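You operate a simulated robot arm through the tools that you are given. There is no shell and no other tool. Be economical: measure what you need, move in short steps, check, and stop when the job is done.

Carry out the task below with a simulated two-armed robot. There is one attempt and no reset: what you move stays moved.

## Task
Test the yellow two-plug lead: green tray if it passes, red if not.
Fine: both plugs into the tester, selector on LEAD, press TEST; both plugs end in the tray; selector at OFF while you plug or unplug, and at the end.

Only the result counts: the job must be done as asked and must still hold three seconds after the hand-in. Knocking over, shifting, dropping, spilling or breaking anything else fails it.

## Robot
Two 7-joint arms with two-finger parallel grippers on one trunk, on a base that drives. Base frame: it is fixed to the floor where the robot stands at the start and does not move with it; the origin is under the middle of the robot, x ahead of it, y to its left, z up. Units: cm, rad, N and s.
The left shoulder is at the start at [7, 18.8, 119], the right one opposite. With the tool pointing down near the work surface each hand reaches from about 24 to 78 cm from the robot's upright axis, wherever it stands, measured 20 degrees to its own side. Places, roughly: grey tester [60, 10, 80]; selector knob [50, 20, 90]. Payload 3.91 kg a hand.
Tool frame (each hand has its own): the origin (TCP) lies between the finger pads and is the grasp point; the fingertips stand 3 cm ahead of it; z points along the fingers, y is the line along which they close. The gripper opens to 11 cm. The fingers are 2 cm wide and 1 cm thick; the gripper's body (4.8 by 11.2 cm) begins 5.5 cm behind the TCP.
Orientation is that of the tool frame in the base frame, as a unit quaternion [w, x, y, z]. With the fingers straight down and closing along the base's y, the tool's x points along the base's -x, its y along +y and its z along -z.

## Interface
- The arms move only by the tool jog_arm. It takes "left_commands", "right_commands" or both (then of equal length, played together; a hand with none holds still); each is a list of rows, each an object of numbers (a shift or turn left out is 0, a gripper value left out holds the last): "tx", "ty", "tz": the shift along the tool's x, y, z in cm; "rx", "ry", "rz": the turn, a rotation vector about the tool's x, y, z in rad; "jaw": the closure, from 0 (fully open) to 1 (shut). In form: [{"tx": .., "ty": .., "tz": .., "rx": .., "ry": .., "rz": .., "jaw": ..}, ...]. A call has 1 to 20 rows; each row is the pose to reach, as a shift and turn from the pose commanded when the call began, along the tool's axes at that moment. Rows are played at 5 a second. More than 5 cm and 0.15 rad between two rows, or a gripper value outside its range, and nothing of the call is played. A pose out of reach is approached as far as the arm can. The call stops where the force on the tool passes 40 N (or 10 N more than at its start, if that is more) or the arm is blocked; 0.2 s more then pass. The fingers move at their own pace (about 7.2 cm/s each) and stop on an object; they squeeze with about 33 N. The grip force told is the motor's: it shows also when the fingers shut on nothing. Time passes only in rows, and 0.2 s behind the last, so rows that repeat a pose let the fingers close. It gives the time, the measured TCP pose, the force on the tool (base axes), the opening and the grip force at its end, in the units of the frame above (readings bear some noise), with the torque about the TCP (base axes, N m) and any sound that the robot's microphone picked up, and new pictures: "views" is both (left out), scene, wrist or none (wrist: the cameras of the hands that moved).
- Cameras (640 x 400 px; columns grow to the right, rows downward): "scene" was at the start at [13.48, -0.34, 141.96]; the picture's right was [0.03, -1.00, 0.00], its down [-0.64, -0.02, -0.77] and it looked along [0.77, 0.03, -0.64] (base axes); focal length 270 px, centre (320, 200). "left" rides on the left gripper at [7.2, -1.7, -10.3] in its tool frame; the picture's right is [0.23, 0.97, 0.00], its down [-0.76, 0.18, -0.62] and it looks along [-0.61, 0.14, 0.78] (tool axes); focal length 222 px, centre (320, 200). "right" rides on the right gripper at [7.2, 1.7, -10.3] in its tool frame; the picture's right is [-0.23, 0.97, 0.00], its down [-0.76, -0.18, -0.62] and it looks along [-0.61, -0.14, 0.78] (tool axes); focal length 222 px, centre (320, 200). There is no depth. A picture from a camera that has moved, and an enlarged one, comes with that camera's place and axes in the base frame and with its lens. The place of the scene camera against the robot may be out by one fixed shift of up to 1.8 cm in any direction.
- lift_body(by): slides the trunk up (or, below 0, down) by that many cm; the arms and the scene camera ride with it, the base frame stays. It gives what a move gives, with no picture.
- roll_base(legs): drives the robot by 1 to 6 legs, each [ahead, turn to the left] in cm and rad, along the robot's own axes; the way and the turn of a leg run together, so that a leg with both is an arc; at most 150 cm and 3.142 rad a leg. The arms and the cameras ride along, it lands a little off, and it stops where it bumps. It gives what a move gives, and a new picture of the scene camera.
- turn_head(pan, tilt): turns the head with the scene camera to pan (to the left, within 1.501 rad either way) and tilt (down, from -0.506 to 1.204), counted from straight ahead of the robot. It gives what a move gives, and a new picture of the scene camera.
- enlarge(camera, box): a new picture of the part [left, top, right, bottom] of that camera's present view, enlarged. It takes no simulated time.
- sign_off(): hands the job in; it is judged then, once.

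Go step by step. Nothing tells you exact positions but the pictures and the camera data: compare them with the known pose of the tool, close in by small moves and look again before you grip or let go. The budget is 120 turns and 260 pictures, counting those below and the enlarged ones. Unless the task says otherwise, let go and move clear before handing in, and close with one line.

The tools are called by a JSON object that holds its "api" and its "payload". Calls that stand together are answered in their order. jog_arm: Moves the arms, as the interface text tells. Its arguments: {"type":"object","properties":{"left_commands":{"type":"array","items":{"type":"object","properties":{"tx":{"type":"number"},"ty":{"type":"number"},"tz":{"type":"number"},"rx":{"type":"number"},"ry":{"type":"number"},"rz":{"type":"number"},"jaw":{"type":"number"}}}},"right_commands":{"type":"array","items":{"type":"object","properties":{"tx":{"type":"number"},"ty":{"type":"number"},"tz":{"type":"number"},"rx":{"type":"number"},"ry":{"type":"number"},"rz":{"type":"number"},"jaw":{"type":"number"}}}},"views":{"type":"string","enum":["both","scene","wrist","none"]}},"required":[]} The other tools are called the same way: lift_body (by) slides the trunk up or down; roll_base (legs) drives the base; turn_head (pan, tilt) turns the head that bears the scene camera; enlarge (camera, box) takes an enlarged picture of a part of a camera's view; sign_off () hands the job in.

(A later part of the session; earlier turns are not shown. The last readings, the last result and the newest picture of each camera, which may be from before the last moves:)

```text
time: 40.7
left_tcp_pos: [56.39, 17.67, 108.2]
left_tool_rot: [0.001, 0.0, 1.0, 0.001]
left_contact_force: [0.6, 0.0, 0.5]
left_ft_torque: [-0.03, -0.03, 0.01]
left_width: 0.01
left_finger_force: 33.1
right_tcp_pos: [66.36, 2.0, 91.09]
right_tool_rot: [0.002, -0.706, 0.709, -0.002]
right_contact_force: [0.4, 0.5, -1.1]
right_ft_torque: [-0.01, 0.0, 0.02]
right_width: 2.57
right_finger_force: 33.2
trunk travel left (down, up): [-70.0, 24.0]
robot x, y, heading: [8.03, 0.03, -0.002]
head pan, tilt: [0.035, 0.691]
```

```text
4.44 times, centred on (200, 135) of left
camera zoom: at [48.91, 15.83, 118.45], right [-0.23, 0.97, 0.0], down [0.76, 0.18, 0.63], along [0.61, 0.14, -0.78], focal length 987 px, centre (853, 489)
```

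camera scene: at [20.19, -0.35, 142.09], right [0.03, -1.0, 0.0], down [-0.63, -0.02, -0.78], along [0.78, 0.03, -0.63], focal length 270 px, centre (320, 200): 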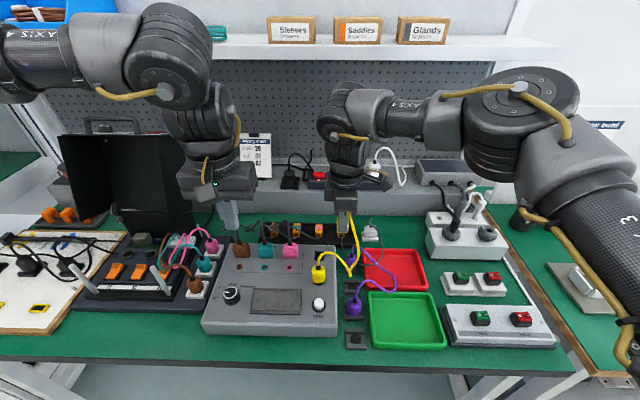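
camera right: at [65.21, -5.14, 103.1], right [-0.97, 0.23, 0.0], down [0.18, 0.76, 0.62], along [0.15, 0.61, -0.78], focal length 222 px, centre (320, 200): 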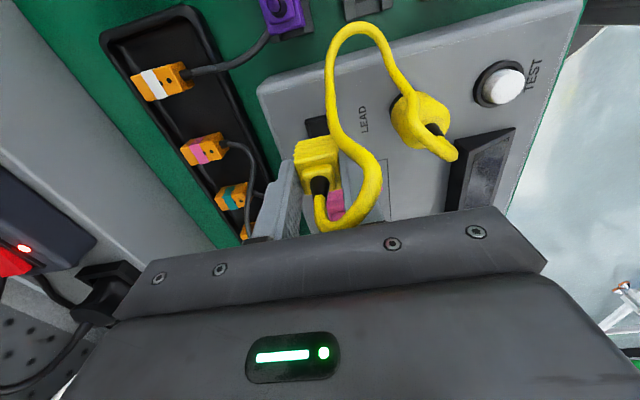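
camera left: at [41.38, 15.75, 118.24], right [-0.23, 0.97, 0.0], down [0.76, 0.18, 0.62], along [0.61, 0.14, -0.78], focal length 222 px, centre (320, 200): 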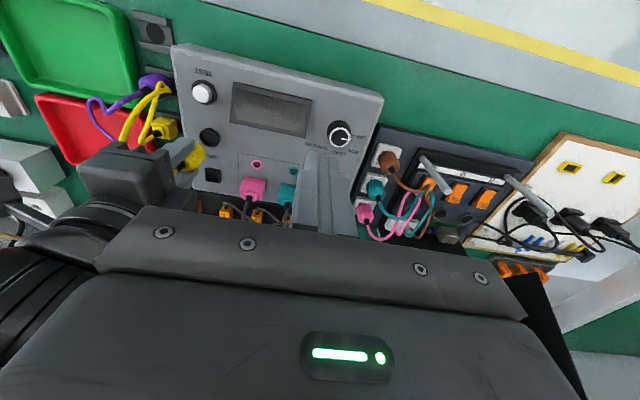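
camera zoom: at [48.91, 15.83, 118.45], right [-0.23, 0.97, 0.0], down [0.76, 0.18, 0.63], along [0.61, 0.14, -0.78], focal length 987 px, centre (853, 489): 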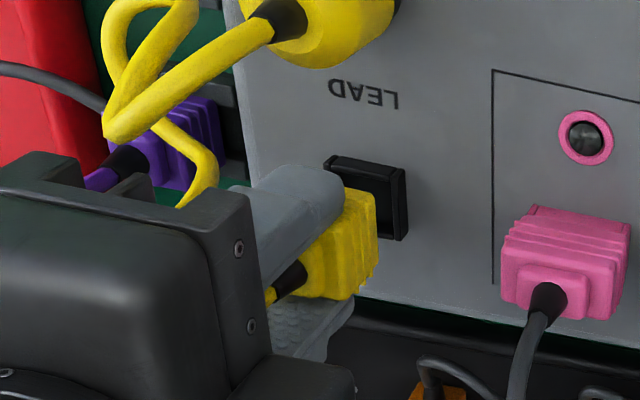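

Both views agree to within a couple of millimetres. Inserting slowly.

{"api": "jog_arm", "payload": {"right_commands": [{"tz": 0.4}, {"tz": 0.8}, {"tz": 1.1}, {"tz": 1.4}, {"tz": 1.7}, {"tz": 2.0}, {"tz": 2.3}], "views": "none"}}

{"api": "enlarge", "payload": {"camera": "right", "box": [270, 90, 370, 190]}}

{"api": "enlarge", "payload": {"camera": "left", "box": [160, 90, 240, 180]}}

```text
time: 42.2
left_tcp_pos: [56.34, 17.65, 108.13]
left_tool_rot: [0.002, 0.0, 1.0, -0.002]
left_contact_force: [0.8, 0.1, -0.1]
left_ft_torque: [0.0, 0.03, -0.01]
left_width: 0.0
left_finger_force: 33.3
right_tcp_pos: [66.73, 2.13, 89.06]
right_tool_rot: [0.004, -0.706, 0.709, -0.002]
right_contact_force: [-0.2, -0.3, -0.2]
right_ft_torque: [0.01, 0.05, -0.02]
right_width: 2.55
right_finger_force: 33.3
trunk travel left (down, up): [-70.0, 24.0]
robot x, y, heading: [7.77, 0.08, 0.002]
head pan, tilt: [0.035, 0.691]
stopped in row 7 (right hand): the force on the tool passed its limit at 44 N (the readings are from after the stop); the commanded pose is now the measured one
```

```text
4.00 times, centred on (320, 140) of right
camera zoom: at [64.97, -5.12, 99.4], right [-0.97, 0.23, -0.01], down [0.18, 0.76, 0.63], along [0.15, 0.61, -0.78], focal length 888 px, centre (320, 440)
```

zoom: 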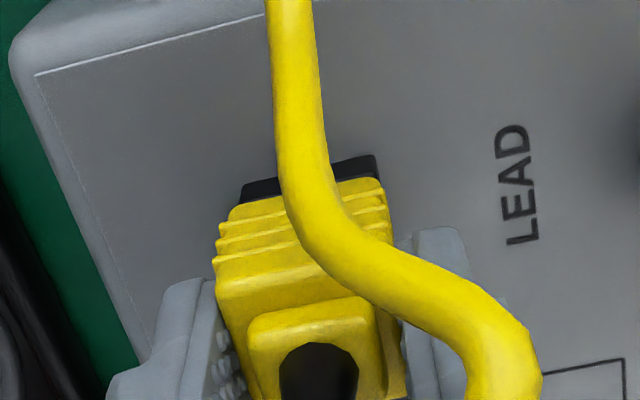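

```text
4.44 times, centred on (200, 135) of left
camera zoom: at [49.02, 15.81, 118.34], right [-0.23, 0.97, 0.0], down [0.76, 0.18, 0.63], along [0.61, 0.14, -0.78], focal length 987 px, centre (853, 489)
```

zoom: 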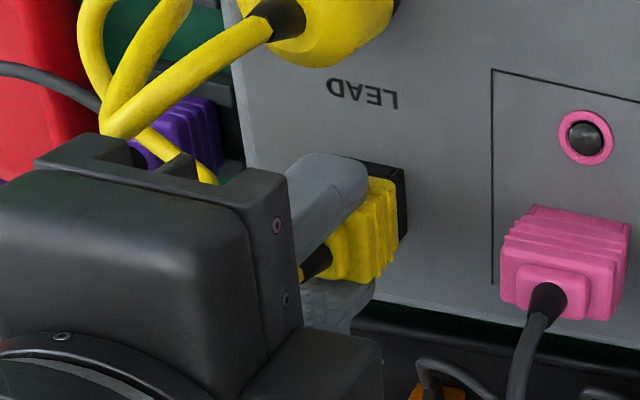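

It's nearly down, maybe 2 mm short. One more gentle push with a small -x correction.

{"api": "jog_arm", "payload": {"right_commands": [{"ty": 0.15}, {"ty": 0.2, "tz": 0.2}, {"ty": 0.2, "tz": 0.4}, {"ty": 0.2, "tz": 0.6}, {"ty": 0.2, "tz": 0.8}], "views": "none"}}

{"api": "enlarge", "payload": {"camera": "right", "box": [270, 90, 370, 190]}}

{"api": "enlarge", "payload": {"camera": "left", "box": [160, 90, 240, 180]}}

```text
time: 43.4
left_tcp_pos: [56.2, 17.51, 108.34]
left_tool_rot: [0.003, 0.0, 1.0, -0.001]
left_contact_force: [-0.6, -0.4, -0.4]
left_ft_torque: [0.01, 0.0, 0.0]
left_width: 0.01
left_finger_force: 33.4
right_tcp_pos: [66.62, 2.07, 88.94]
right_tool_rot: [0.01, -0.705, 0.709, -0.005]
right_contact_force: [-2.6, -3.0, 11.5]
right_ft_torque: [-0.14, 0.58, 0.36]
right_width: 2.58
right_finger_force: 33.0
trunk travel left (down, up): [-70.0, 24.0]
robot x, y, heading: [7.9, 0.36, 0.006]
head pan, tilt: [0.035, 0.691]
stopped in row 5 (right hand): the force on the tool passed its limit at 44 N (the readings are from after the stop); the commanded pose is now the measured one
```

```text
4.00 times, centred on (320, 140) of right
camera zoom: at [64.76, -5.14, 99.34], right [-0.97, 0.23, -0.02], down [0.17, 0.76, 0.63], along [0.16, 0.61, -0.78], focal length 888 px, centre (320, 440)
```

zoom: 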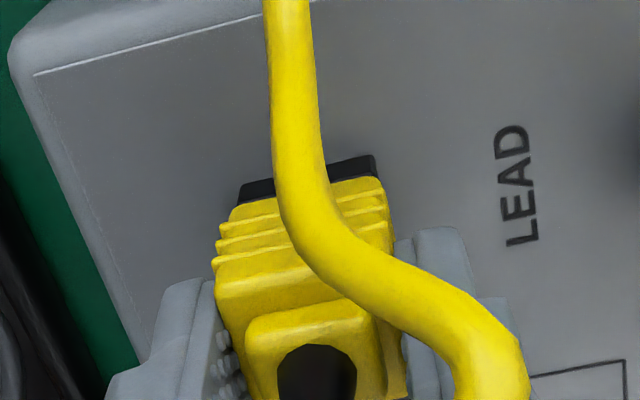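

```text
4.44 times, centred on (200, 135) of left
camera zoom: at [48.79, 15.77, 118.48], right [-0.23, 0.97, 0.0], down [0.76, 0.18, 0.63], along [0.61, 0.14, -0.78], focal length 987 px, centre (853, 489)
```

zoom: 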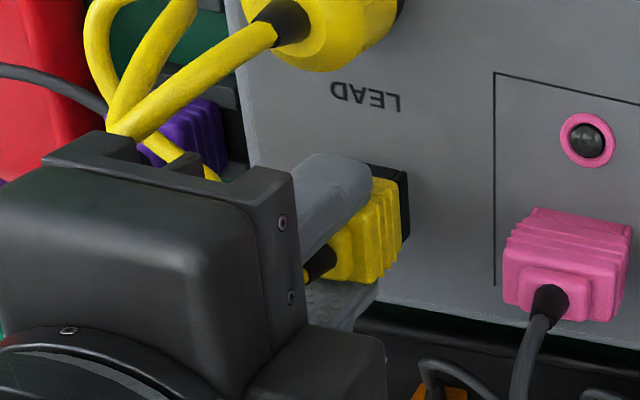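

Another firm stop, at nearly the same height as the round plug. I'll release and check how it sits.

{"api": "jog_arm", "payload": {"right_commands": [{"jaw": 0.65}, {"jaw": 0.55}, {"jaw": 0.55}, {"tz": -1.5}, {"tz": -4}, {"tz": -7}, {"tz": -9}], "views": "wrist"}}

{"api": "enlarge", "payload": {"camera": "right", "box": [260, 60, 460, 220]}}

{"api": "enlarge", "payload": {"camera": "left", "box": [150, 60, 250, 180]}}

```text
time: 45.0
left_tcp_pos: [56.24, 17.6, 108.25]
left_tool_rot: [0.003, 0.0, 1.0, -0.001]
left_contact_force: [0.1, 0.1, -0.2]
left_ft_torque: [-0.04, -0.01, 0.03]
left_width: 0.0
left_finger_force: 33.0
right_tcp_pos: [66.56, 2.14, 98.04]
right_tool_rot: [0.009, -0.705, 0.71, -0.005]
right_contact_force: [-0.5, -0.5, -0.2]
right_ft_torque: [0.02, 0.0, 0.01]
right_width: 4.94
right_finger_force: 0.1
trunk travel left (down, up): [-70.0, 24.0]
robot x, y, heading: [7.99, 0.04, -0.006]
head pan, tilt: [0.035, 0.691]
camera right: at [64.61, -5.05, 108.28], right [-0.97, 0.23, -0.02], down [0.17, 0.76, 0.63], along [0.16, 0.61, -0.78], focal length 222 px, centre (320, 200)
```

right: 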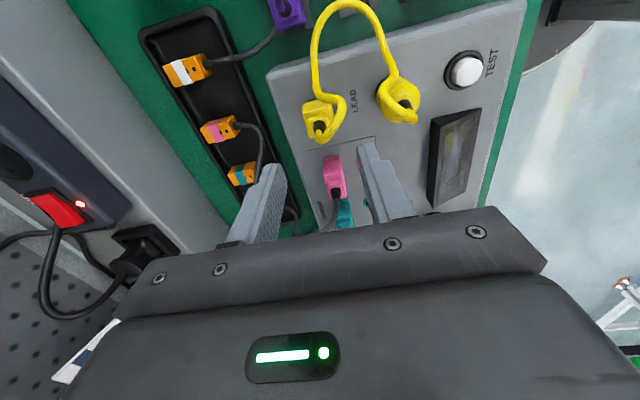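

```text
2.50 times, centred on (360, 140) of right
camera zoom: at [64.61, -5.05, 108.28], right [-0.97, 0.23, -0.02], down [0.17, 0.76, 0.63], along [0.16, 0.61, -0.78], focal length 555 px, centre (220, 350)
```

zoom: 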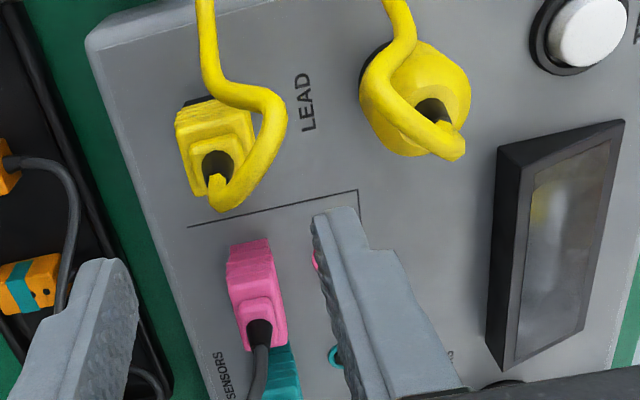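

```text
3.33 times, centred on (200, 120) of left
camera zoom: at [48.9, 15.83, 118.46], right [-0.23, 0.97, 0.0], down [0.76, 0.18, 0.63], along [0.61, 0.14, -0.78], focal length 740 px, centre (720, 467)
```

zoom: 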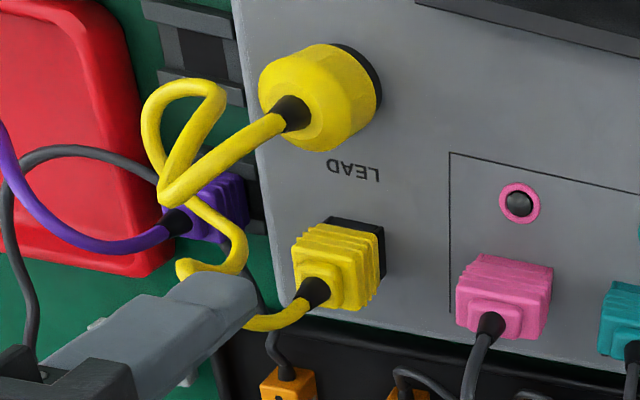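

Both plugs are seated and upright. I'll withdraw the right hand and bring the left hand, open, above the selector knob.

{"api": "jog_arm", "payload": {"right_commands": [{"tz": -2, "tx": 2, "rx": -0.02, "ry": 0.006, "rz": -0.007}, {"tz": -4, "tx": 5, "ty": 2, "rx": -0.02, "ry": 0.006, "rz": -0.007}, {"tz": -6, "tx": 9, "ty": 4, "rx": -0.02, "ry": 0.006, "rz": -0.007}, {"tz": -7, "tx": 13, "ty": 6, "rx": -0.02, "ry": 0.006, "rz": -0.007}, {"tz": -7, "tx": 17, "ty": 8, "rx": -0.02, "ry": 0.006, "rz": -0.007}, {"tz": -7, "tx": 20, "ty": 10, "rx": -0.02, "ry": 0.006, "rz": -0.007}], "left_commands": [{"tx": 0.5, "ty": 1, "tz": 1.5, "jaw": 0}, {"tx": 1, "ty": 2, "tz": 3, "jaw": 0}, {"tx": 1.5, "ty": 3, "tz": 5}, {"tx": 2.3, "ty": 4, "tz": 7}, {"tx": 2.3, "ty": 4.1, "tz": 9}, {"tx": 2.3, "ty": 4.1, "tz": 9}]}}

{"api": "enlarge", "payload": {"camera": "left", "box": [230, 80, 410, 200]}}

```text
time: 46.4
left_tcp_pos: [54.49, 23.08, 100.4]
left_tool_rot: [0.001, 0.002, 1.0, 0.0]
left_contact_force: [0.0, -0.1, 0.3]
left_ft_torque: [0.05, -0.02, -0.03]
left_width: 10.99
left_finger_force: 0.0
left hand out of reach, approached as far as the arm can: row 1, 2, 3, 4, 5, 6
right_tcp_pos: [56.25, -18.14, 104.38]
right_tool_rot: [-0.001, 0.707, -0.707, -0.001]
right_contact_force: [0.6, -0.3, -0.4]
right_ft_torque: [0.02, -0.01, -0.02]
right_width: 4.94
right_finger_force: 0.0
trunk travel left (down, up): [-70.0, 24.0]
robot x, y, heading: [8.07, 0.1, 0.003]
head pan, tilt: [0.035, 0.691]
camera scene: at [21.39, -0.69, 141.97], right [0.03, -1.0, 0.0], down [-0.64, -0.02, -0.77], along [0.77, 0.03, -0.64], focal length 270 px, centre (320, 200)
camera right: at [54.58, -25.31, 114.77], right [-0.97, 0.23, 0.0], down [0.18, 0.76, 0.63], along [0.14, 0.61, -0.78], focal length 222 px, centre (320, 200)
camera left: at [47.11, 21.2, 110.65], right [-0.22, 0.97, 0.0], down [0.76, 0.17, 0.63], along [0.61, 0.14, -0.78], focal length 222 px, centre (320, 200)
```

scene: 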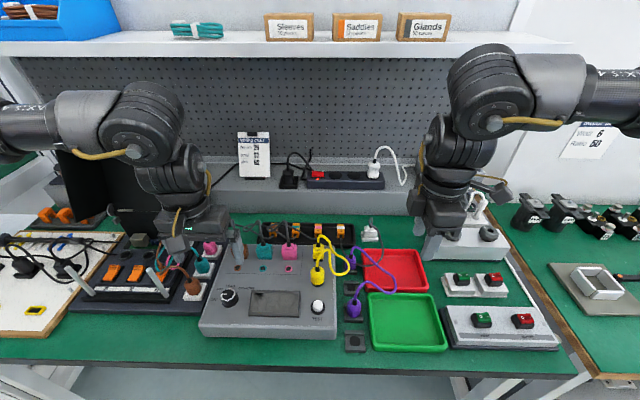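
right: 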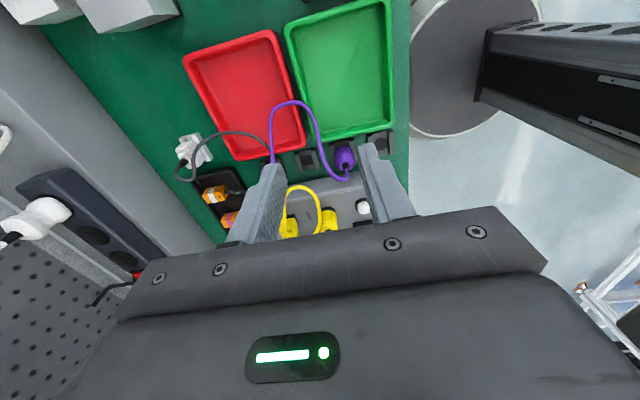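
left: 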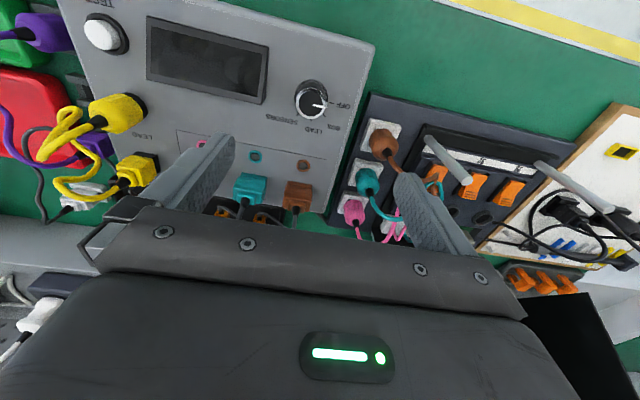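

```text
3.33 times, centred on (320, 140) of left
camera zoom: at [47.11, 21.2, 110.65], right [-0.22, 0.97, 0.0], down [0.76, 0.17, 0.63], along [0.61, 0.14, -0.78], focal length 740 px, centre (320, 400)
```

zoom: 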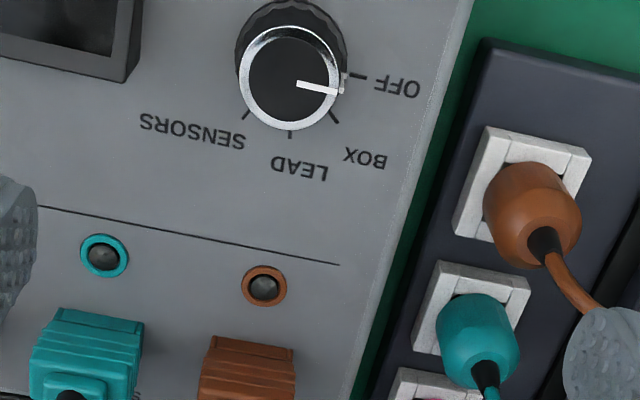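

The selector is clear in this view: knob at about (53.75, 21.75), still at OFF, with LEAD roughly 90° round. The left arm is cramped this close, so I'll drive back 8 cm.

{"api": "roll_base", "payload": {"legs": [[-8, 0]]}}

{"api": "jog_arm", "payload": {"left_commands": [{}, {"tx": -2, "ty": -0.5}, {"tx": -4, "ty": -1}, {"tx": -6, "ty": -1.3}, {"tx": -7, "ty": -1.3}, {"tx": -7, "ty": -1.3}], "views": "wrist"}}

```text
time: 47.4
left_tcp_pos: [46.58, 23.17, 100.3]
left_tool_rot: [0.001, 0.001, 1.0, -0.001]
left_contact_force: [-0.3, 0.4, 0.3]
left_ft_torque: [0.0, -0.04, -0.01]
left_width: 10.98
left_finger_force: 0.1
right_tcp_pos: [48.28, -17.92, 104.53]
right_tool_rot: [-0.001, -0.707, 0.707, 0.0]
right_contact_force: [0.3, 0.4, 0.4]
right_ft_torque: [0.04, 0.0, -0.03]
right_width: 4.97
right_finger_force: 0.0
trunk travel left (down, up): [-70.0, 24.0]
robot x, y, heading: [0.15, -0.3, -0.004]
head pan, tilt: [0.035, 0.691]
camera scene: at [13.46, -0.36, 141.95], right [0.03, -1.0, 0.0], down [-0.64, -0.02, -0.77], along [0.77, 0.03, -0.64], focal length 270 px, centre (320, 200)
```

scene: 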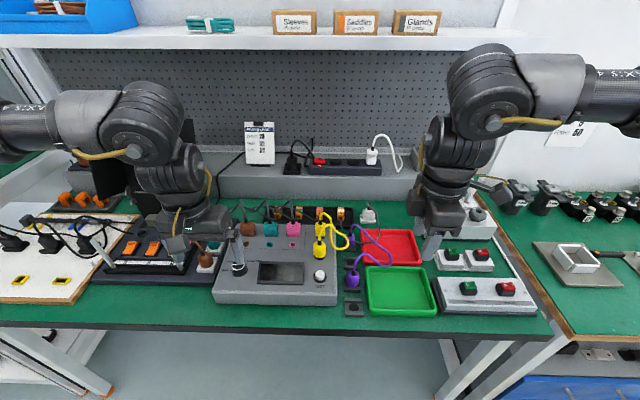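

```text
time: 48.8
left_tcp_pos: [53.52, 21.88, 100.37]
left_tool_rot: [0.001, 0.001, 1.0, -0.001]
left_contact_force: [-0.3, -0.7, 0.0]
left_ft_torque: [0.02, 0.01, -0.01]
left_width: 10.99
left_finger_force: 0.0
right_tcp_pos: [48.26, -17.69, 104.59]
right_tool_rot: [0.0, 0.707, -0.707, 0.0]
right_contact_force: [0.0, -0.6, 0.3]
right_ft_torque: [0.01, -0.02, -0.02]
right_width: 4.93
right_finger_force: 0.1
trunk travel left (down, up): [-70.0, 24.0]
robot x, y, heading: [-0.21, 0.18, -0.002]
head pan, tilt: [0.035, 0.691]
camera left: at [46.17, 20.16, 110.7], right [-0.23, 0.97, 0.0], down [0.76, 0.18, 0.62], along [0.61, 0.14, -0.78], focal length 222 px, centre (320, 200)
```

left: 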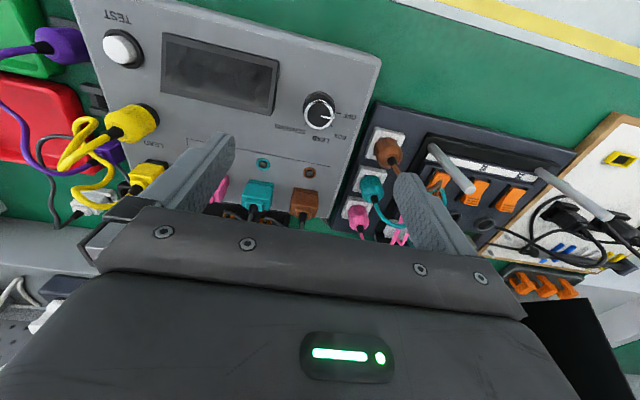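

Now I'll narrow the left jaw and lower over the knob.

{"api": "jog_arm", "payload": {"left_commands": [{"jaw": 0.45}, {"jaw": 0.45, "tz": 2}, {"tz": 4}, {"tz": 6.5}, {"tz": 6.5}], "views": "none"}}

{"api": "enlarge", "payload": {"camera": "left", "box": [240, 80, 400, 220]}}

{"api": "enlarge", "payload": {"camera": "scene", "box": [200, 220, 300, 310]}}

```text
time: 50.0
left_tcp_pos: [53.46, 21.72, 93.9]
left_tool_rot: [0.001, 0.001, 1.0, -0.001]
left_contact_force: [-0.2, 0.0, 0.4]
left_ft_torque: [0.01, -0.01, -0.02]
left_width: 6.07
left_finger_force: 0.0
right_tcp_pos: [48.33, -17.86, 104.41]
right_tool_rot: [0.001, 0.707, -0.707, -0.001]
right_contact_force: [-0.5, -0.4, -0.3]
right_ft_torque: [0.04, 0.0, 0.01]
right_width: 4.96
right_finger_force: 0.1
trunk travel left (down, up): [-70.0, 24.0]
robot x, y, heading: [-0.27, 0.06, 0.005]
head pan, tilt: [0.035, 0.691]
```

```text
2.86 times, centred on (320, 150) of left
camera zoom: at [46.23, 20.0, 104.09], right [-0.23, 0.97, 0.0], down [0.76, 0.18, 0.62], along [0.61, 0.14, -0.78], focal length 635 px, centre (320, 343)
```

zoom: 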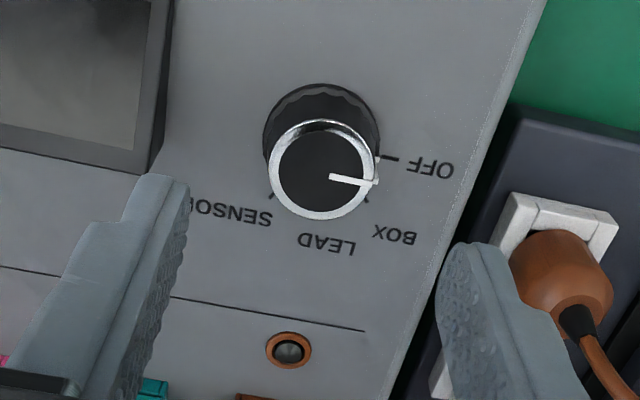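

```text
4.44 times, centred on (250, 265) of scene
camera zoom: at [13.42, -0.35, 141.96], right [0.03, -1.0, 0.0], down [-0.64, -0.02, -0.77], along [0.77, 0.03, -0.64], focal length 1200 px, centre (631, -89)
```

zoom: 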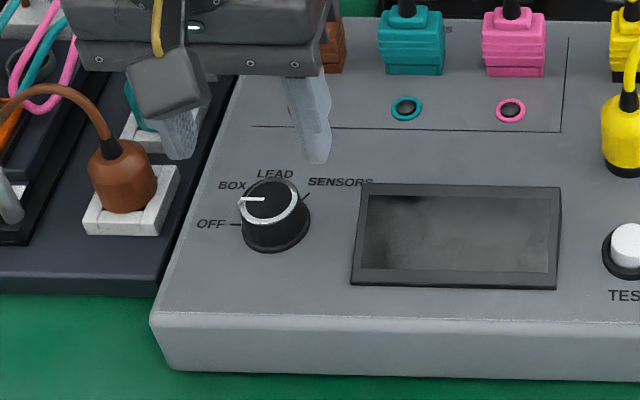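

The hand is centred over the knob. I'll lower to TCP z 88.1 and grip it.

{"api": "jog_arm", "payload": {"left_commands": [{"tz": 2}, {"tz": 4}, {"tz": 5.2}, {"tz": 5.8}, {"tz": 5.8}, {"tz": 5.8, "jaw": 0.6}, {"tz": 5.8, "jaw": 0.8}, {"tz": 5.8, "jaw": 0.8}, {"tz": 5.8, "jaw": 0.8}], "views": "wrist"}}

{"api": "enlarge", "payload": {"camera": "scene", "box": [200, 220, 300, 310]}}

```text
time: 52.0
left_tcp_pos: [53.47, 21.81, 87.96]
left_tool_rot: [0.001, 0.001, 1.0, -0.001]
left_contact_force: [-1.0, 0.1, -0.7]
left_ft_torque: [0.01, -0.04, 0.0]
left_width: 3.21
left_finger_force: 44.9
right_tcp_pos: [48.33, -17.79, 104.53]
right_tool_rot: [0.0, 0.707, -0.707, 0.0]
right_contact_force: [0.3, 0.8, -0.9]
right_ft_torque: [-0.03, -0.01, 0.01]
right_width: 4.96
right_finger_force: 0.1
trunk travel left (down, up): [-70.0, 24.0]
robot x, y, heading: [-0.25, 0.32, 0.0]
head pan, tilt: [0.035, 0.691]
camera left: at [46.25, 20.11, 98.24], right [-0.23, 0.97, 0.0], down [0.76, 0.18, 0.62], along [0.61, 0.14, -0.78], focal length 222 px, centre (320, 200)
```

left: 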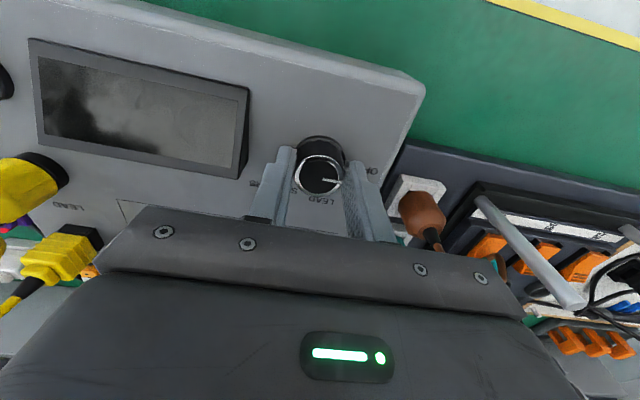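

```text
4.44 times, centred on (250, 265) of scene
camera zoom: at [13.45, -0.34, 141.96], right [0.03, -1.0, 0.0], down [-0.64, -0.02, -0.77], along [0.77, 0.03, -0.64], focal length 1200 px, centre (631, -89)
```

zoom: 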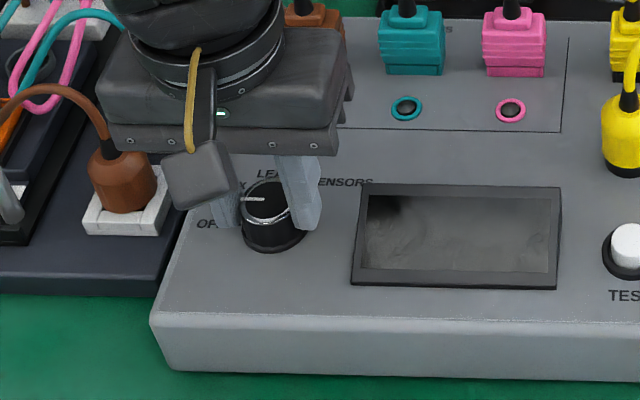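

The knob is gripped. Turning it clockwise about 80° to LEAD.

{"api": "jog_arm", "payload": {"left_commands": [{"rz": 0.14}, {"rz": 0.28}, {"rz": 0.42}, {"rz": 0.56}, {"rz": 0.7}, {"rz": 0.84}, {"rz": 0.98}, {"rz": 1.12}, {"rz": 1.26}, {"rz": 1.4}, {"rz": 1.4}], "views": "wrist"}}

{"api": "enlarge", "payload": {"camera": "scene", "box": [200, 220, 300, 310]}}

{"api": "enlarge", "payload": {"camera": "left", "box": [250, 80, 410, 220]}}

```text
time: 54.4
left_tcp_pos: [53.91, 22.19, 88.08]
left_tool_rot: [0.003, 0.645, 0.764, 0.0]
left_contact_force: [27.7, 22.4, 14.2]
left_ft_torque: [0.67, -0.58, 0.17]
left_width: 3.25
left_finger_force: 45.0
right_tcp_pos: [48.61, -17.56, 104.55]
right_tool_rot: [-0.002, -0.707, 0.707, 0.0]
right_contact_force: [0.2, 0.4, 0.3]
right_ft_torque: [0.02, -0.03, 0.02]
right_width: 4.93
right_finger_force: 0.1
trunk travel left (down, up): [-70.0, 24.0]
robot x, y, heading: [0.1, -0.06, -0.001]
head pan, tilt: [0.035, 0.691]
camera left: at [50.86, 29.02, 98.21], right [0.92, 0.39, 0.0], down [0.3, -0.72, 0.63], along [0.25, -0.58, -0.78], focal length 222 px, centre (320, 200)
```

left: 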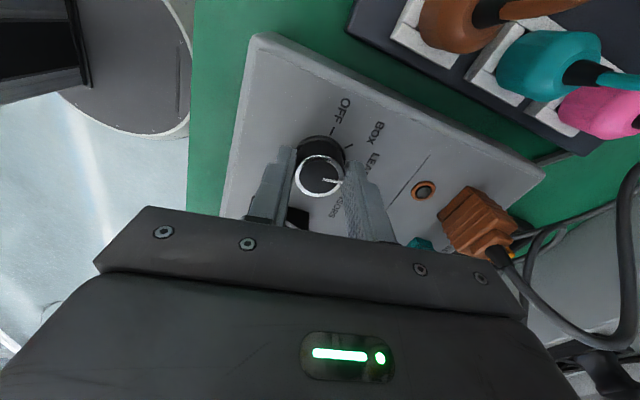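

```text
4.44 times, centred on (250, 265) of scene
camera zoom: at [13.76, -0.01, 141.94], right [0.03, -1.0, 0.0], down [-0.64, -0.02, -0.77], along [0.77, 0.03, -0.64], focal length 1200 px, centre (631, -89)
```

zoom: 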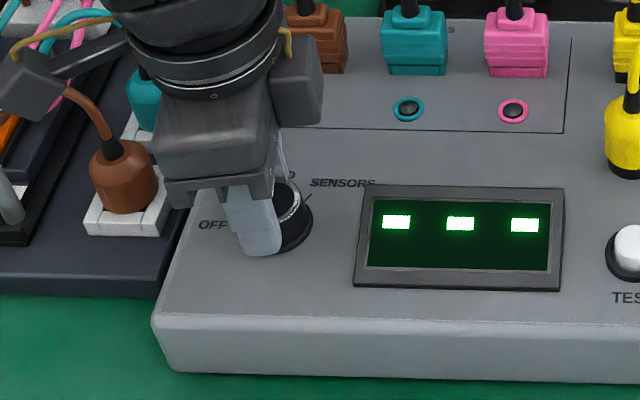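

```text
2.86 times, centred on (330, 150) of left
camera zoom: at [50.86, 29.02, 98.21], right [0.92, 0.39, 0.0], down [0.3, -0.72, 0.63], along [0.25, -0.58, -0.78], focal length 635 px, centre (291, 343)
```

zoom: 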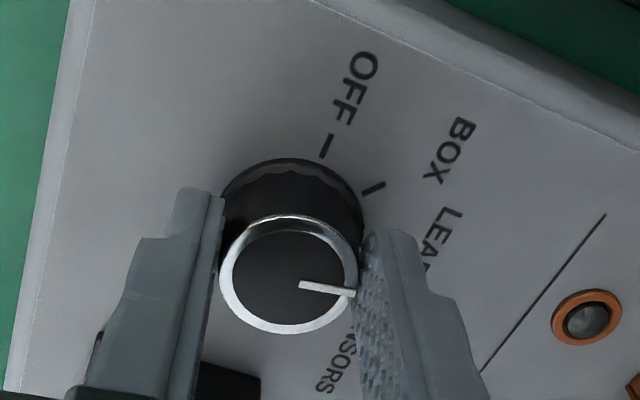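

The display is live and the pointer is at LEAD, but the grip is loaded sideways. I'll unload it, open and lift off.

{"api": "jog_arm", "payload": {"left_commands": [{"tx": 0.15, "ty": 0.25}, {"tx": 0.3, "ty": 0.42}, {"tx": 0.3, "ty": 0.42, "jaw": 0.6}, {"tx": 0.3, "ty": 0.42, "jaw": 0.45}, {"tx": 0.3, "ty": 0.42, "jaw": 0.45}, {"tx": 0.3, "ty": 0.42, "tz": -2}, {"tx": 0.3, "ty": 0.42, "tz": -5}, {"tx": 0.3, "ty": 0.42, "tz": -8}], "views": "wrist"}}

{"api": "enlarge", "payload": {"camera": "left", "box": [250, 60, 410, 200]}}

{"api": "enlarge", "payload": {"camera": "scene", "box": [200, 200, 350, 310]}}

```text
time: 56.2
left_tcp_pos: [53.68, 22.4, 96.04]
left_tool_rot: [0.0, 0.645, 0.764, 0.0]
left_contact_force: [-1.1, -0.4, 0.1]
left_ft_torque: [0.0, 0.0, 0.01]
left_width: 6.06
left_finger_force: 0.1
right_tcp_pos: [48.25, -17.85, 104.42]
right_tool_rot: [0.001, -0.707, 0.707, 0.0]
right_contact_force: [-0.1, -0.3, -0.7]
right_ft_torque: [0.01, -0.01, 0.0]
right_width: 4.96
right_finger_force: 0.0
trunk travel left (down, up): [-70.0, 24.0]
robot x, y, heading: [-0.08, -0.11, -0.007]
head pan, tilt: [0.035, 0.691]
camera left: at [50.64, 29.15, 106.37], right [0.92, 0.39, 0.0], down [0.3, -0.72, 0.62], along [0.24, -0.58, -0.78], focal length 222 px, centre (320, 200)
```

left: 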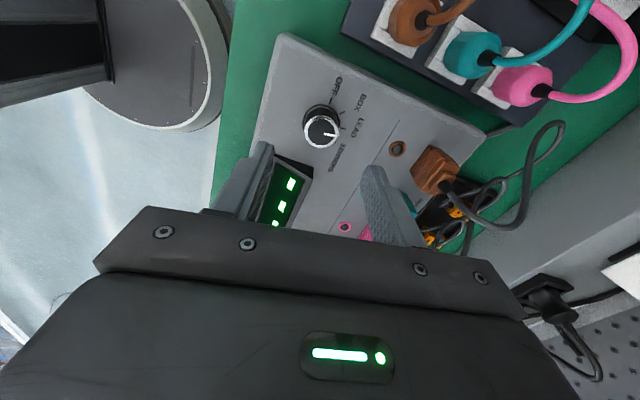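

```text
2.86 times, centred on (330, 130) of left
camera zoom: at [50.64, 29.15, 106.37], right [0.92, 0.39, 0.0], down [0.3, -0.72, 0.62], along [0.24, -0.58, -0.78], focal length 635 px, centre (291, 400)
```

zoom: 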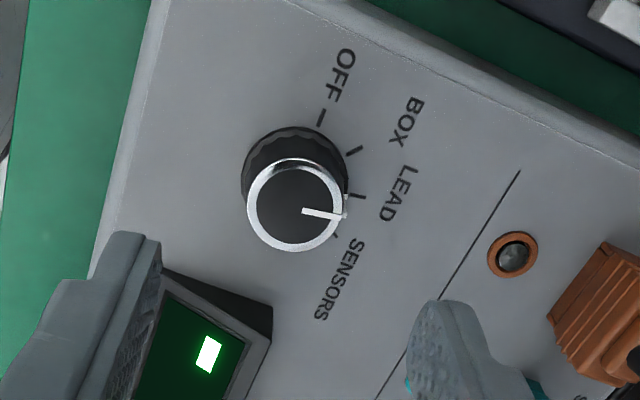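

```text
3.64 times, centred on (275, 255) of scene
camera zoom: at [13.35, -0.37, 141.96], right [0.03, -1.0, 0.0], down [-0.64, -0.02, -0.77], along [0.77, 0.03, -0.64], focal length 982 px, centre (484, 0)
```

zoom: 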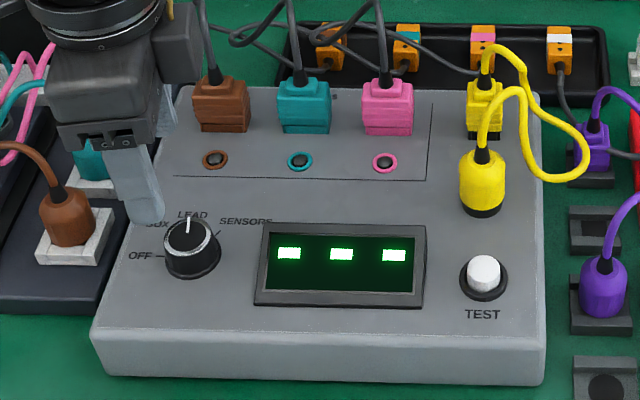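

The selector is on LEAD and the tester hasn't shifted. Next I'll bring the right hand, jaw shut, above the TEST button at about (52.7, 1.7).

{"api": "jog_arm", "payload": {"right_commands": [{"tx": -3, "ty": -1, "jaw": 1}, {"tx": -7, "ty": -2, "tz": 1}, {"tx": -11, "ty": -3, "tz": 3}, {"tx": -15, "ty": -4, "tz": 5}, {"tx": -18, "ty": -4.4, "tz": 7}, {"tx": -19.5, "ty": -4.4, "tz": 9.5}, {"tx": -19.5, "ty": -4.4, "tz": 11}, {"tx": -19.5, "ty": -4.4, "tz": 11}], "views": "wrist"}}

{"api": "enlarge", "payload": {"camera": "right", "box": [240, 80, 400, 220]}}

{"api": "enlarge", "payload": {"camera": "scene", "box": [270, 210, 370, 310]}}

```text
time: 58.0
left_tcp_pos: [53.7, 22.51, 95.94]
left_tool_rot: [0.001, 0.645, 0.765, 0.0]
left_contact_force: [-0.4, 0.4, 0.4]
left_ft_torque: [0.01, -0.05, 0.01]
left_width: 6.04
left_finger_force: 0.0
right_tcp_pos: [52.65, 1.57, 93.6]
right_tool_rot: [-0.001, -0.707, 0.707, 0.001]
right_contact_force: [0.2, 0.2, 0.6]
right_ft_torque: [-0.01, 0.01, 0.01]
right_width: 0.03
right_finger_force: 32.6
trunk travel left (down, up): [-70.0, 24.0]
robot x, y, heading: [0.14, -0.09, -0.003]
head pan, tilt: [0.035, 0.691]
camera right: at [51.04, -5.51, 103.87], right [-0.97, 0.23, 0.0], down [0.18, 0.76, 0.62], along [0.14, 0.61, -0.78], focal length 222 px, centre (320, 200)
```

right: 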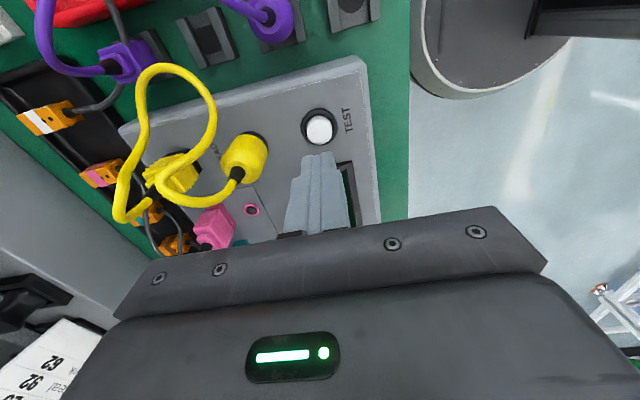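

```text
2.86 times, centred on (320, 150) of right
camera zoom: at [51.04, -5.51, 103.87], right [-0.97, 0.23, 0.0], down [0.18, 0.76, 0.62], along [0.14, 0.61, -0.78], focal length 635 px, centre (320, 343)
```

zoom: 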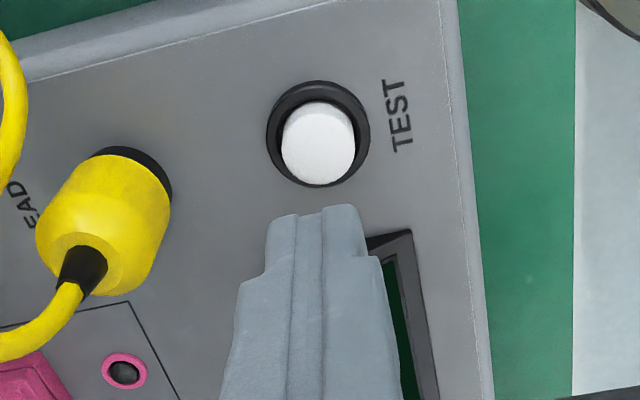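

```text
4.00 times, centred on (320, 260) of scene
camera zoom: at [13.42, -0.29, 141.96], right [0.03, -1.0, 0.0], down [-0.64, -0.02, -0.77], along [0.77, 0.03, -0.64], focal length 1080 px, centre (320, -40)
```

zoom: 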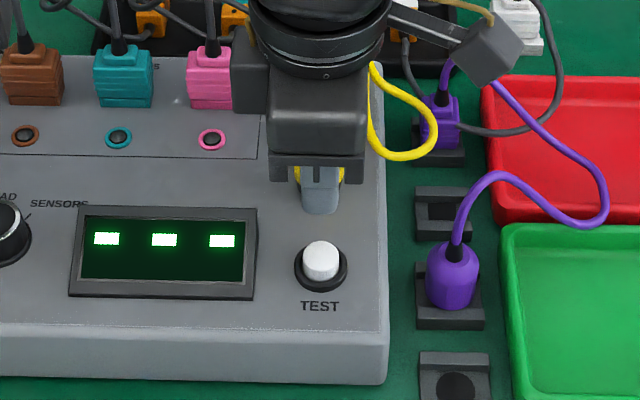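

The hand is right above the button. Pressing straight down gently.

{"api": "jog_arm", "payload": {"right_commands": [{"tz": 2, "tx": 0.1}, {"tz": 3.5, "tx": 0.1}, {"tz": 4, "tx": 0.1}, {"tz": 4.3, "tx": 0.1}, {"tz": 4.6, "tx": 0.1}], "views": "none"}}

{"api": "enlarge", "payload": {"camera": "scene", "box": [250, 210, 370, 310]}}

```text
time: 59.2
left_tcp_pos: [53.78, 22.48, 96.01]
left_tool_rot: [0.001, 0.645, 0.764, 0.0]
left_contact_force: [-1.2, -0.2, -0.3]
left_ft_torque: [-0.01, 0.01, 0.0]
left_width: 6.06
left_finger_force: 0.1
right_tcp_pos: [52.66, 1.66, 88.88]
right_tool_rot: [0.0, -0.707, 0.707, 0.001]
right_contact_force: [1.0, -0.1, 0.1]
right_ft_torque: [0.01, 0.03, -0.01]
right_width: 0.01
right_finger_force: 33.7
trunk travel left (down, up): [-70.0, 24.0]
robot x, y, heading: [0.22, 0.19, 0.0]
head pan, tilt: [0.035, 0.691]
```

```text
4.00 times, centred on (310, 260) of scene
camera zoom: at [13.45, -0.3, 141.96], right [0.03, -1.0, 0.0], down [-0.64, -0.02, -0.77], along [0.77, 0.03, -0.64], focal length 1080 px, centre (360, -40)
```

zoom: 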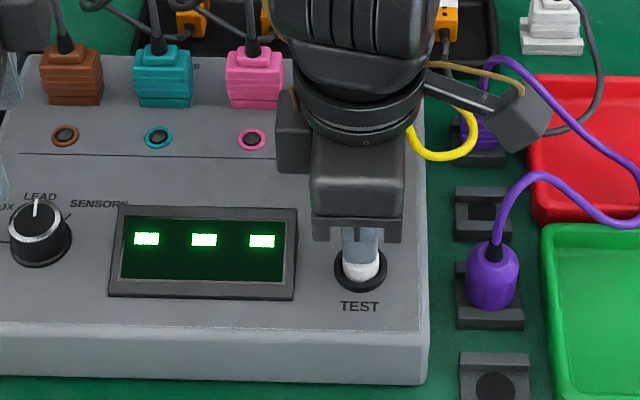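

{"api": "jog_arm", "payload": {"right_commands": [{"tz": 0.2}, {"tz": 0.4}, {"tz": 0.6}, {"tz": 0.8}, {"tz": 0.8}], "views": "none"}}

{"api": "enlarge", "payload": {"camera": "scene", "box": [250, 210, 370, 310]}}

```text
time: 60.4
left_tcp_pos: [53.62, 22.35, 96.08]
left_tool_rot: [0.001, 0.645, 0.764, 0.001]
left_contact_force: [-1.1, 0.0, -0.3]
left_ft_torque: [0.05, -0.01, -0.03]
left_width: 6.04
left_finger_force: 0.0
right_tcp_pos: [52.7, 1.63, 88.23]
right_tool_rot: [0.001, 0.708, -0.707, -0.001]
right_contact_force: [0.3, -0.7, 1.9]
right_ft_torque: [-0.02, 0.02, -0.04]
right_width: 0.0
right_finger_force: 32.9
trunk travel left (down, up): [-70.0, 24.0]
robot x, y, heading: [0.21, -0.25, 0.003]
head pan, tilt: [0.035, 0.691]
heard: click
```

```text
4.00 times, centred on (310, 260) of scene
camera zoom: at [13.43, -0.3, 141.96], right [0.03, -1.0, 0.0], down [-0.64, -0.02, -0.77], along [0.77, 0.03, -0.64], focal length 1080 px, centre (360, -40)
```

zoom: 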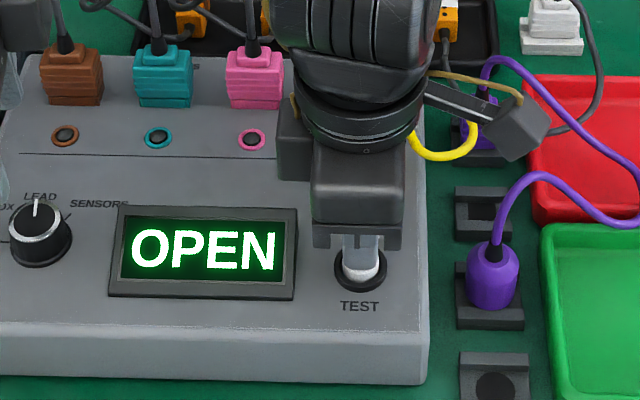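

The tester reads OPEN. Before trusting that, I'll lift off and check closely that both plugs are fully seated.

{"api": "jog_arm", "payload": {"right_commands": [{"tz": -1}, {"tz": -3}, {"tz": -6}, {"tz": -10}, {"tz": -10, "tx": 4}, {"tz": -10, "tx": 8}, {"tz": -10, "tx": 12}, {"tz": -10, "tx": 16}], "views": "scene"}}

{"api": "enlarge", "payload": {"camera": "scene", "box": [290, 220, 350, 265]}}

{"api": "enlarge", "payload": {"camera": "right", "box": [200, 100, 400, 220]}}

{"api": "enlarge", "payload": {"camera": "scene", "box": [220, 220, 350, 310]}}

```text
time: 62.2
left_tcp_pos: [53.68, 22.23, 96.19]
left_tool_rot: [0.0, 0.645, 0.764, 0.0]
left_contact_force: [-0.1, -0.2, 0.0]
left_ft_torque: [0.03, -0.02, -0.02]
left_width: 6.05
left_finger_force: 0.2
right_tcp_pos: [52.68, -14.67, 97.97]
right_tool_rot: [0.001, -0.707, 0.707, 0.001]
right_contact_force: [-0.2, -0.7, 0.1]
right_ft_torque: [0.03, -0.02, 0.03]
right_width: 0.0
right_finger_force: 33.1
trunk travel left (down, up): [-70.0, 24.0]
robot x, y, heading: [0.43, -0.61, 0.001]
head pan, tilt: [0.035, 0.691]
camera scene: at [13.45, -0.63, 141.96], right [0.03, -1.0, 0.0], down [-0.64, -0.02, -0.77], along [0.77, 0.03, -0.64], focal length 270 px, centre (320, 200)
```

scene: 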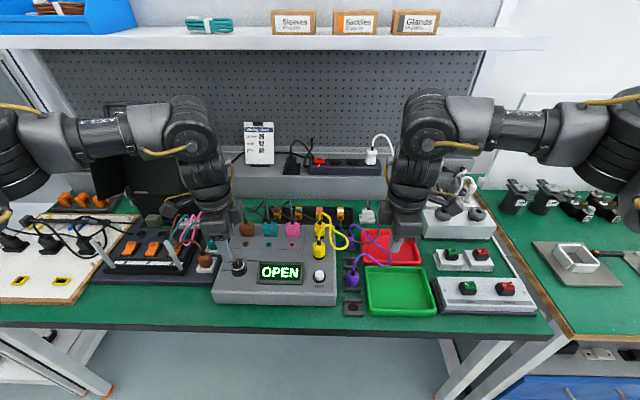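

```text
8.89 times, centred on (320, 242) of scene
camera zoom: at [13.45, -0.63, 141.96], right [0.03, -1.0, 0.0], down [-0.64, -0.02, -0.77], along [0.77, 0.03, -0.64], focal length 2399 px, centre (320, -178)
```

zoom: 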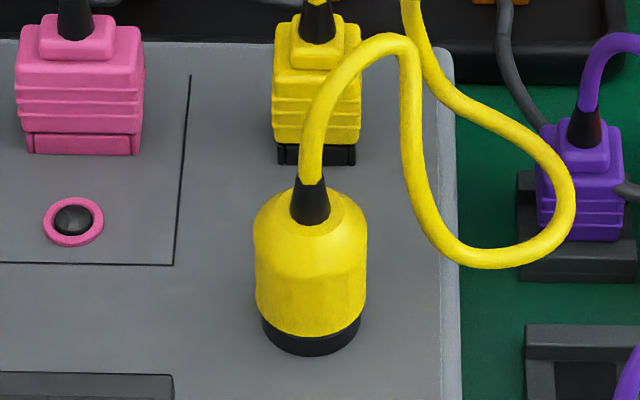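

```text
3.20 times, centred on (300, 160) of right
camera zoom: at [51.09, -21.83, 108.21], right [-0.97, 0.23, 0.0], down [0.18, 0.76, 0.62], along [0.14, 0.61, -0.78], focal length 711 px, centre (384, 328)
```

zoom: 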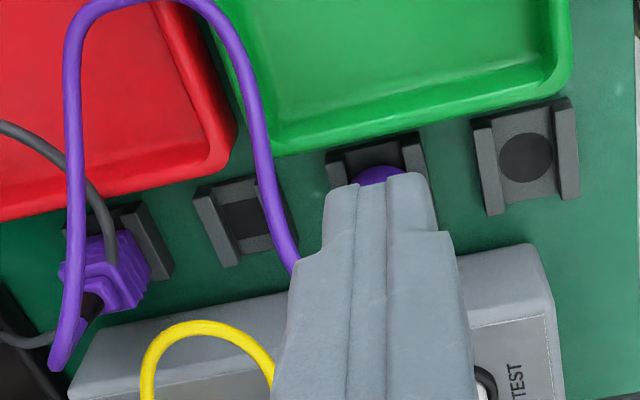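

```text
4.44 times, centred on (285, 265) of scene
camera zoom: at [13.45, -0.63, 141.96], right [0.03, -1.0, 0.0], down [-0.64, -0.02, -0.77], along [0.77, 0.03, -0.64], focal length 1200 px, centre (476, -89)
```

zoom: 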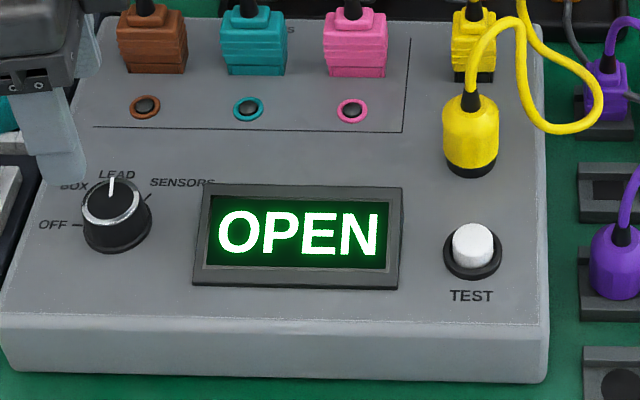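

{"api": "enlarge", "payload": {"camera": "scene", "box": [286, 218, 330, 246]}}

{"api": "enlarge", "payload": {"camera": "scene", "box": [306, 238, 334, 258]}}

```text
14.29 times, centred on (308, 232) of scene
camera zoom: at [13.45, -0.63, 141.96], right [0.03, -1.0, 0.0], down [-0.64, -0.02, -0.77], along [0.77, 0.03, -0.64], focal length 3856 px, centre (491, -257)
```

zoom: 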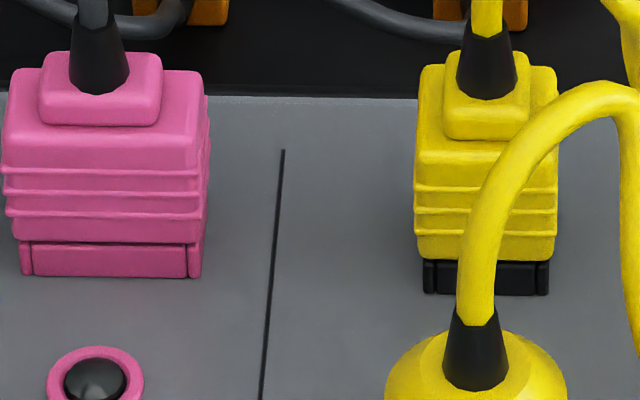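

```text
16.00 times, centred on (320, 248) of scene
camera zoom: at [13.45, -0.63, 141.96], right [0.03, -1.0, 0.0], down [-0.64, -0.02, -0.77], along [0.77, 0.03, -0.64], focal length 4319 px, centre (320, -568)
```

zoom: 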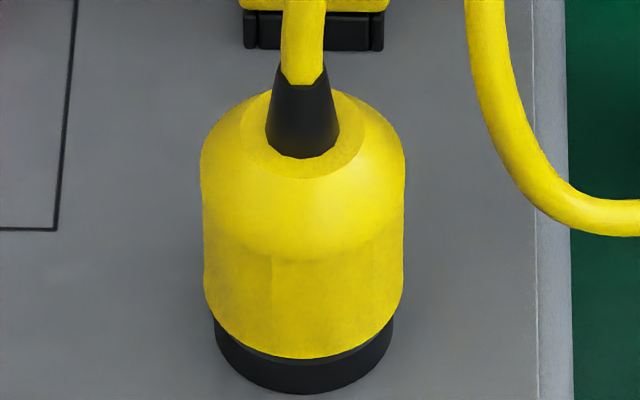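

Both plugs sit flush, like the seated sensor plugs, so OPEN is a genuine fail and the lead goes in the red tray. First I'll regrip the knob to turn the selector back to OFF.

{"api": "jog_arm", "payload": {"left_commands": [{"tx": -0.5, "ty": -0.05, "tz": 2}, {"tx": -0.5, "ty": -0.05, "tz": 4}, {"tx": -0.5, "ty": -0.05, "tz": 6}, {"tx": -0.5, "ty": -0.05, "tz": 7.5}, {"tx": -0.5, "ty": -0.05, "tz": 8}, {"tx": -0.5, "ty": -0.05, "tz": 8, "jaw": 0.6}, {"tx": -0.5, "ty": -0.05, "tz": 8, "jaw": 0.8}, {"tx": -0.5, "ty": -0.05, "tz": 8, "jaw": 0.8}], "views": "none"}}

{"api": "enlarge", "payload": {"camera": "left", "box": [250, 80, 410, 220]}}

```text
time: 64.0
left_tcp_pos: [53.98, 21.83, 88.03]
left_tool_rot: [0.002, 0.644, 0.765, 0.0]
left_contact_force: [3.4, 0.7, -0.4]
left_ft_torque: [0.02, -0.22, 0.02]
left_width: 3.24
left_finger_force: 44.7
right_tcp_pos: [52.83, -14.29, 97.96]
right_tool_rot: [-0.001, -0.707, 0.708, 0.001]
right_contact_force: [-0.6, -0.3, -0.4]
right_ft_torque: [0.02, 0.0, 0.01]
right_width: 0.0
right_finger_force: 32.7
trunk travel left (down, up): [-70.0, 24.0]
robot x, y, heading: [-0.08, -0.19, 0.001]
head pan, tilt: [0.035, 0.691]
```

```text
2.86 times, centred on (330, 150) of left
camera zoom: at [50.98, 28.6, 98.31], right [0.92, 0.39, 0.0], down [0.3, -0.72, 0.63], along [0.24, -0.58, -0.78], focal length 635 px, centre (291, 343)
```

zoom: 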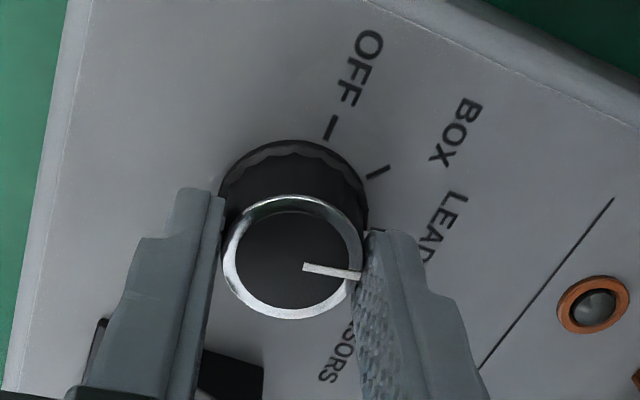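

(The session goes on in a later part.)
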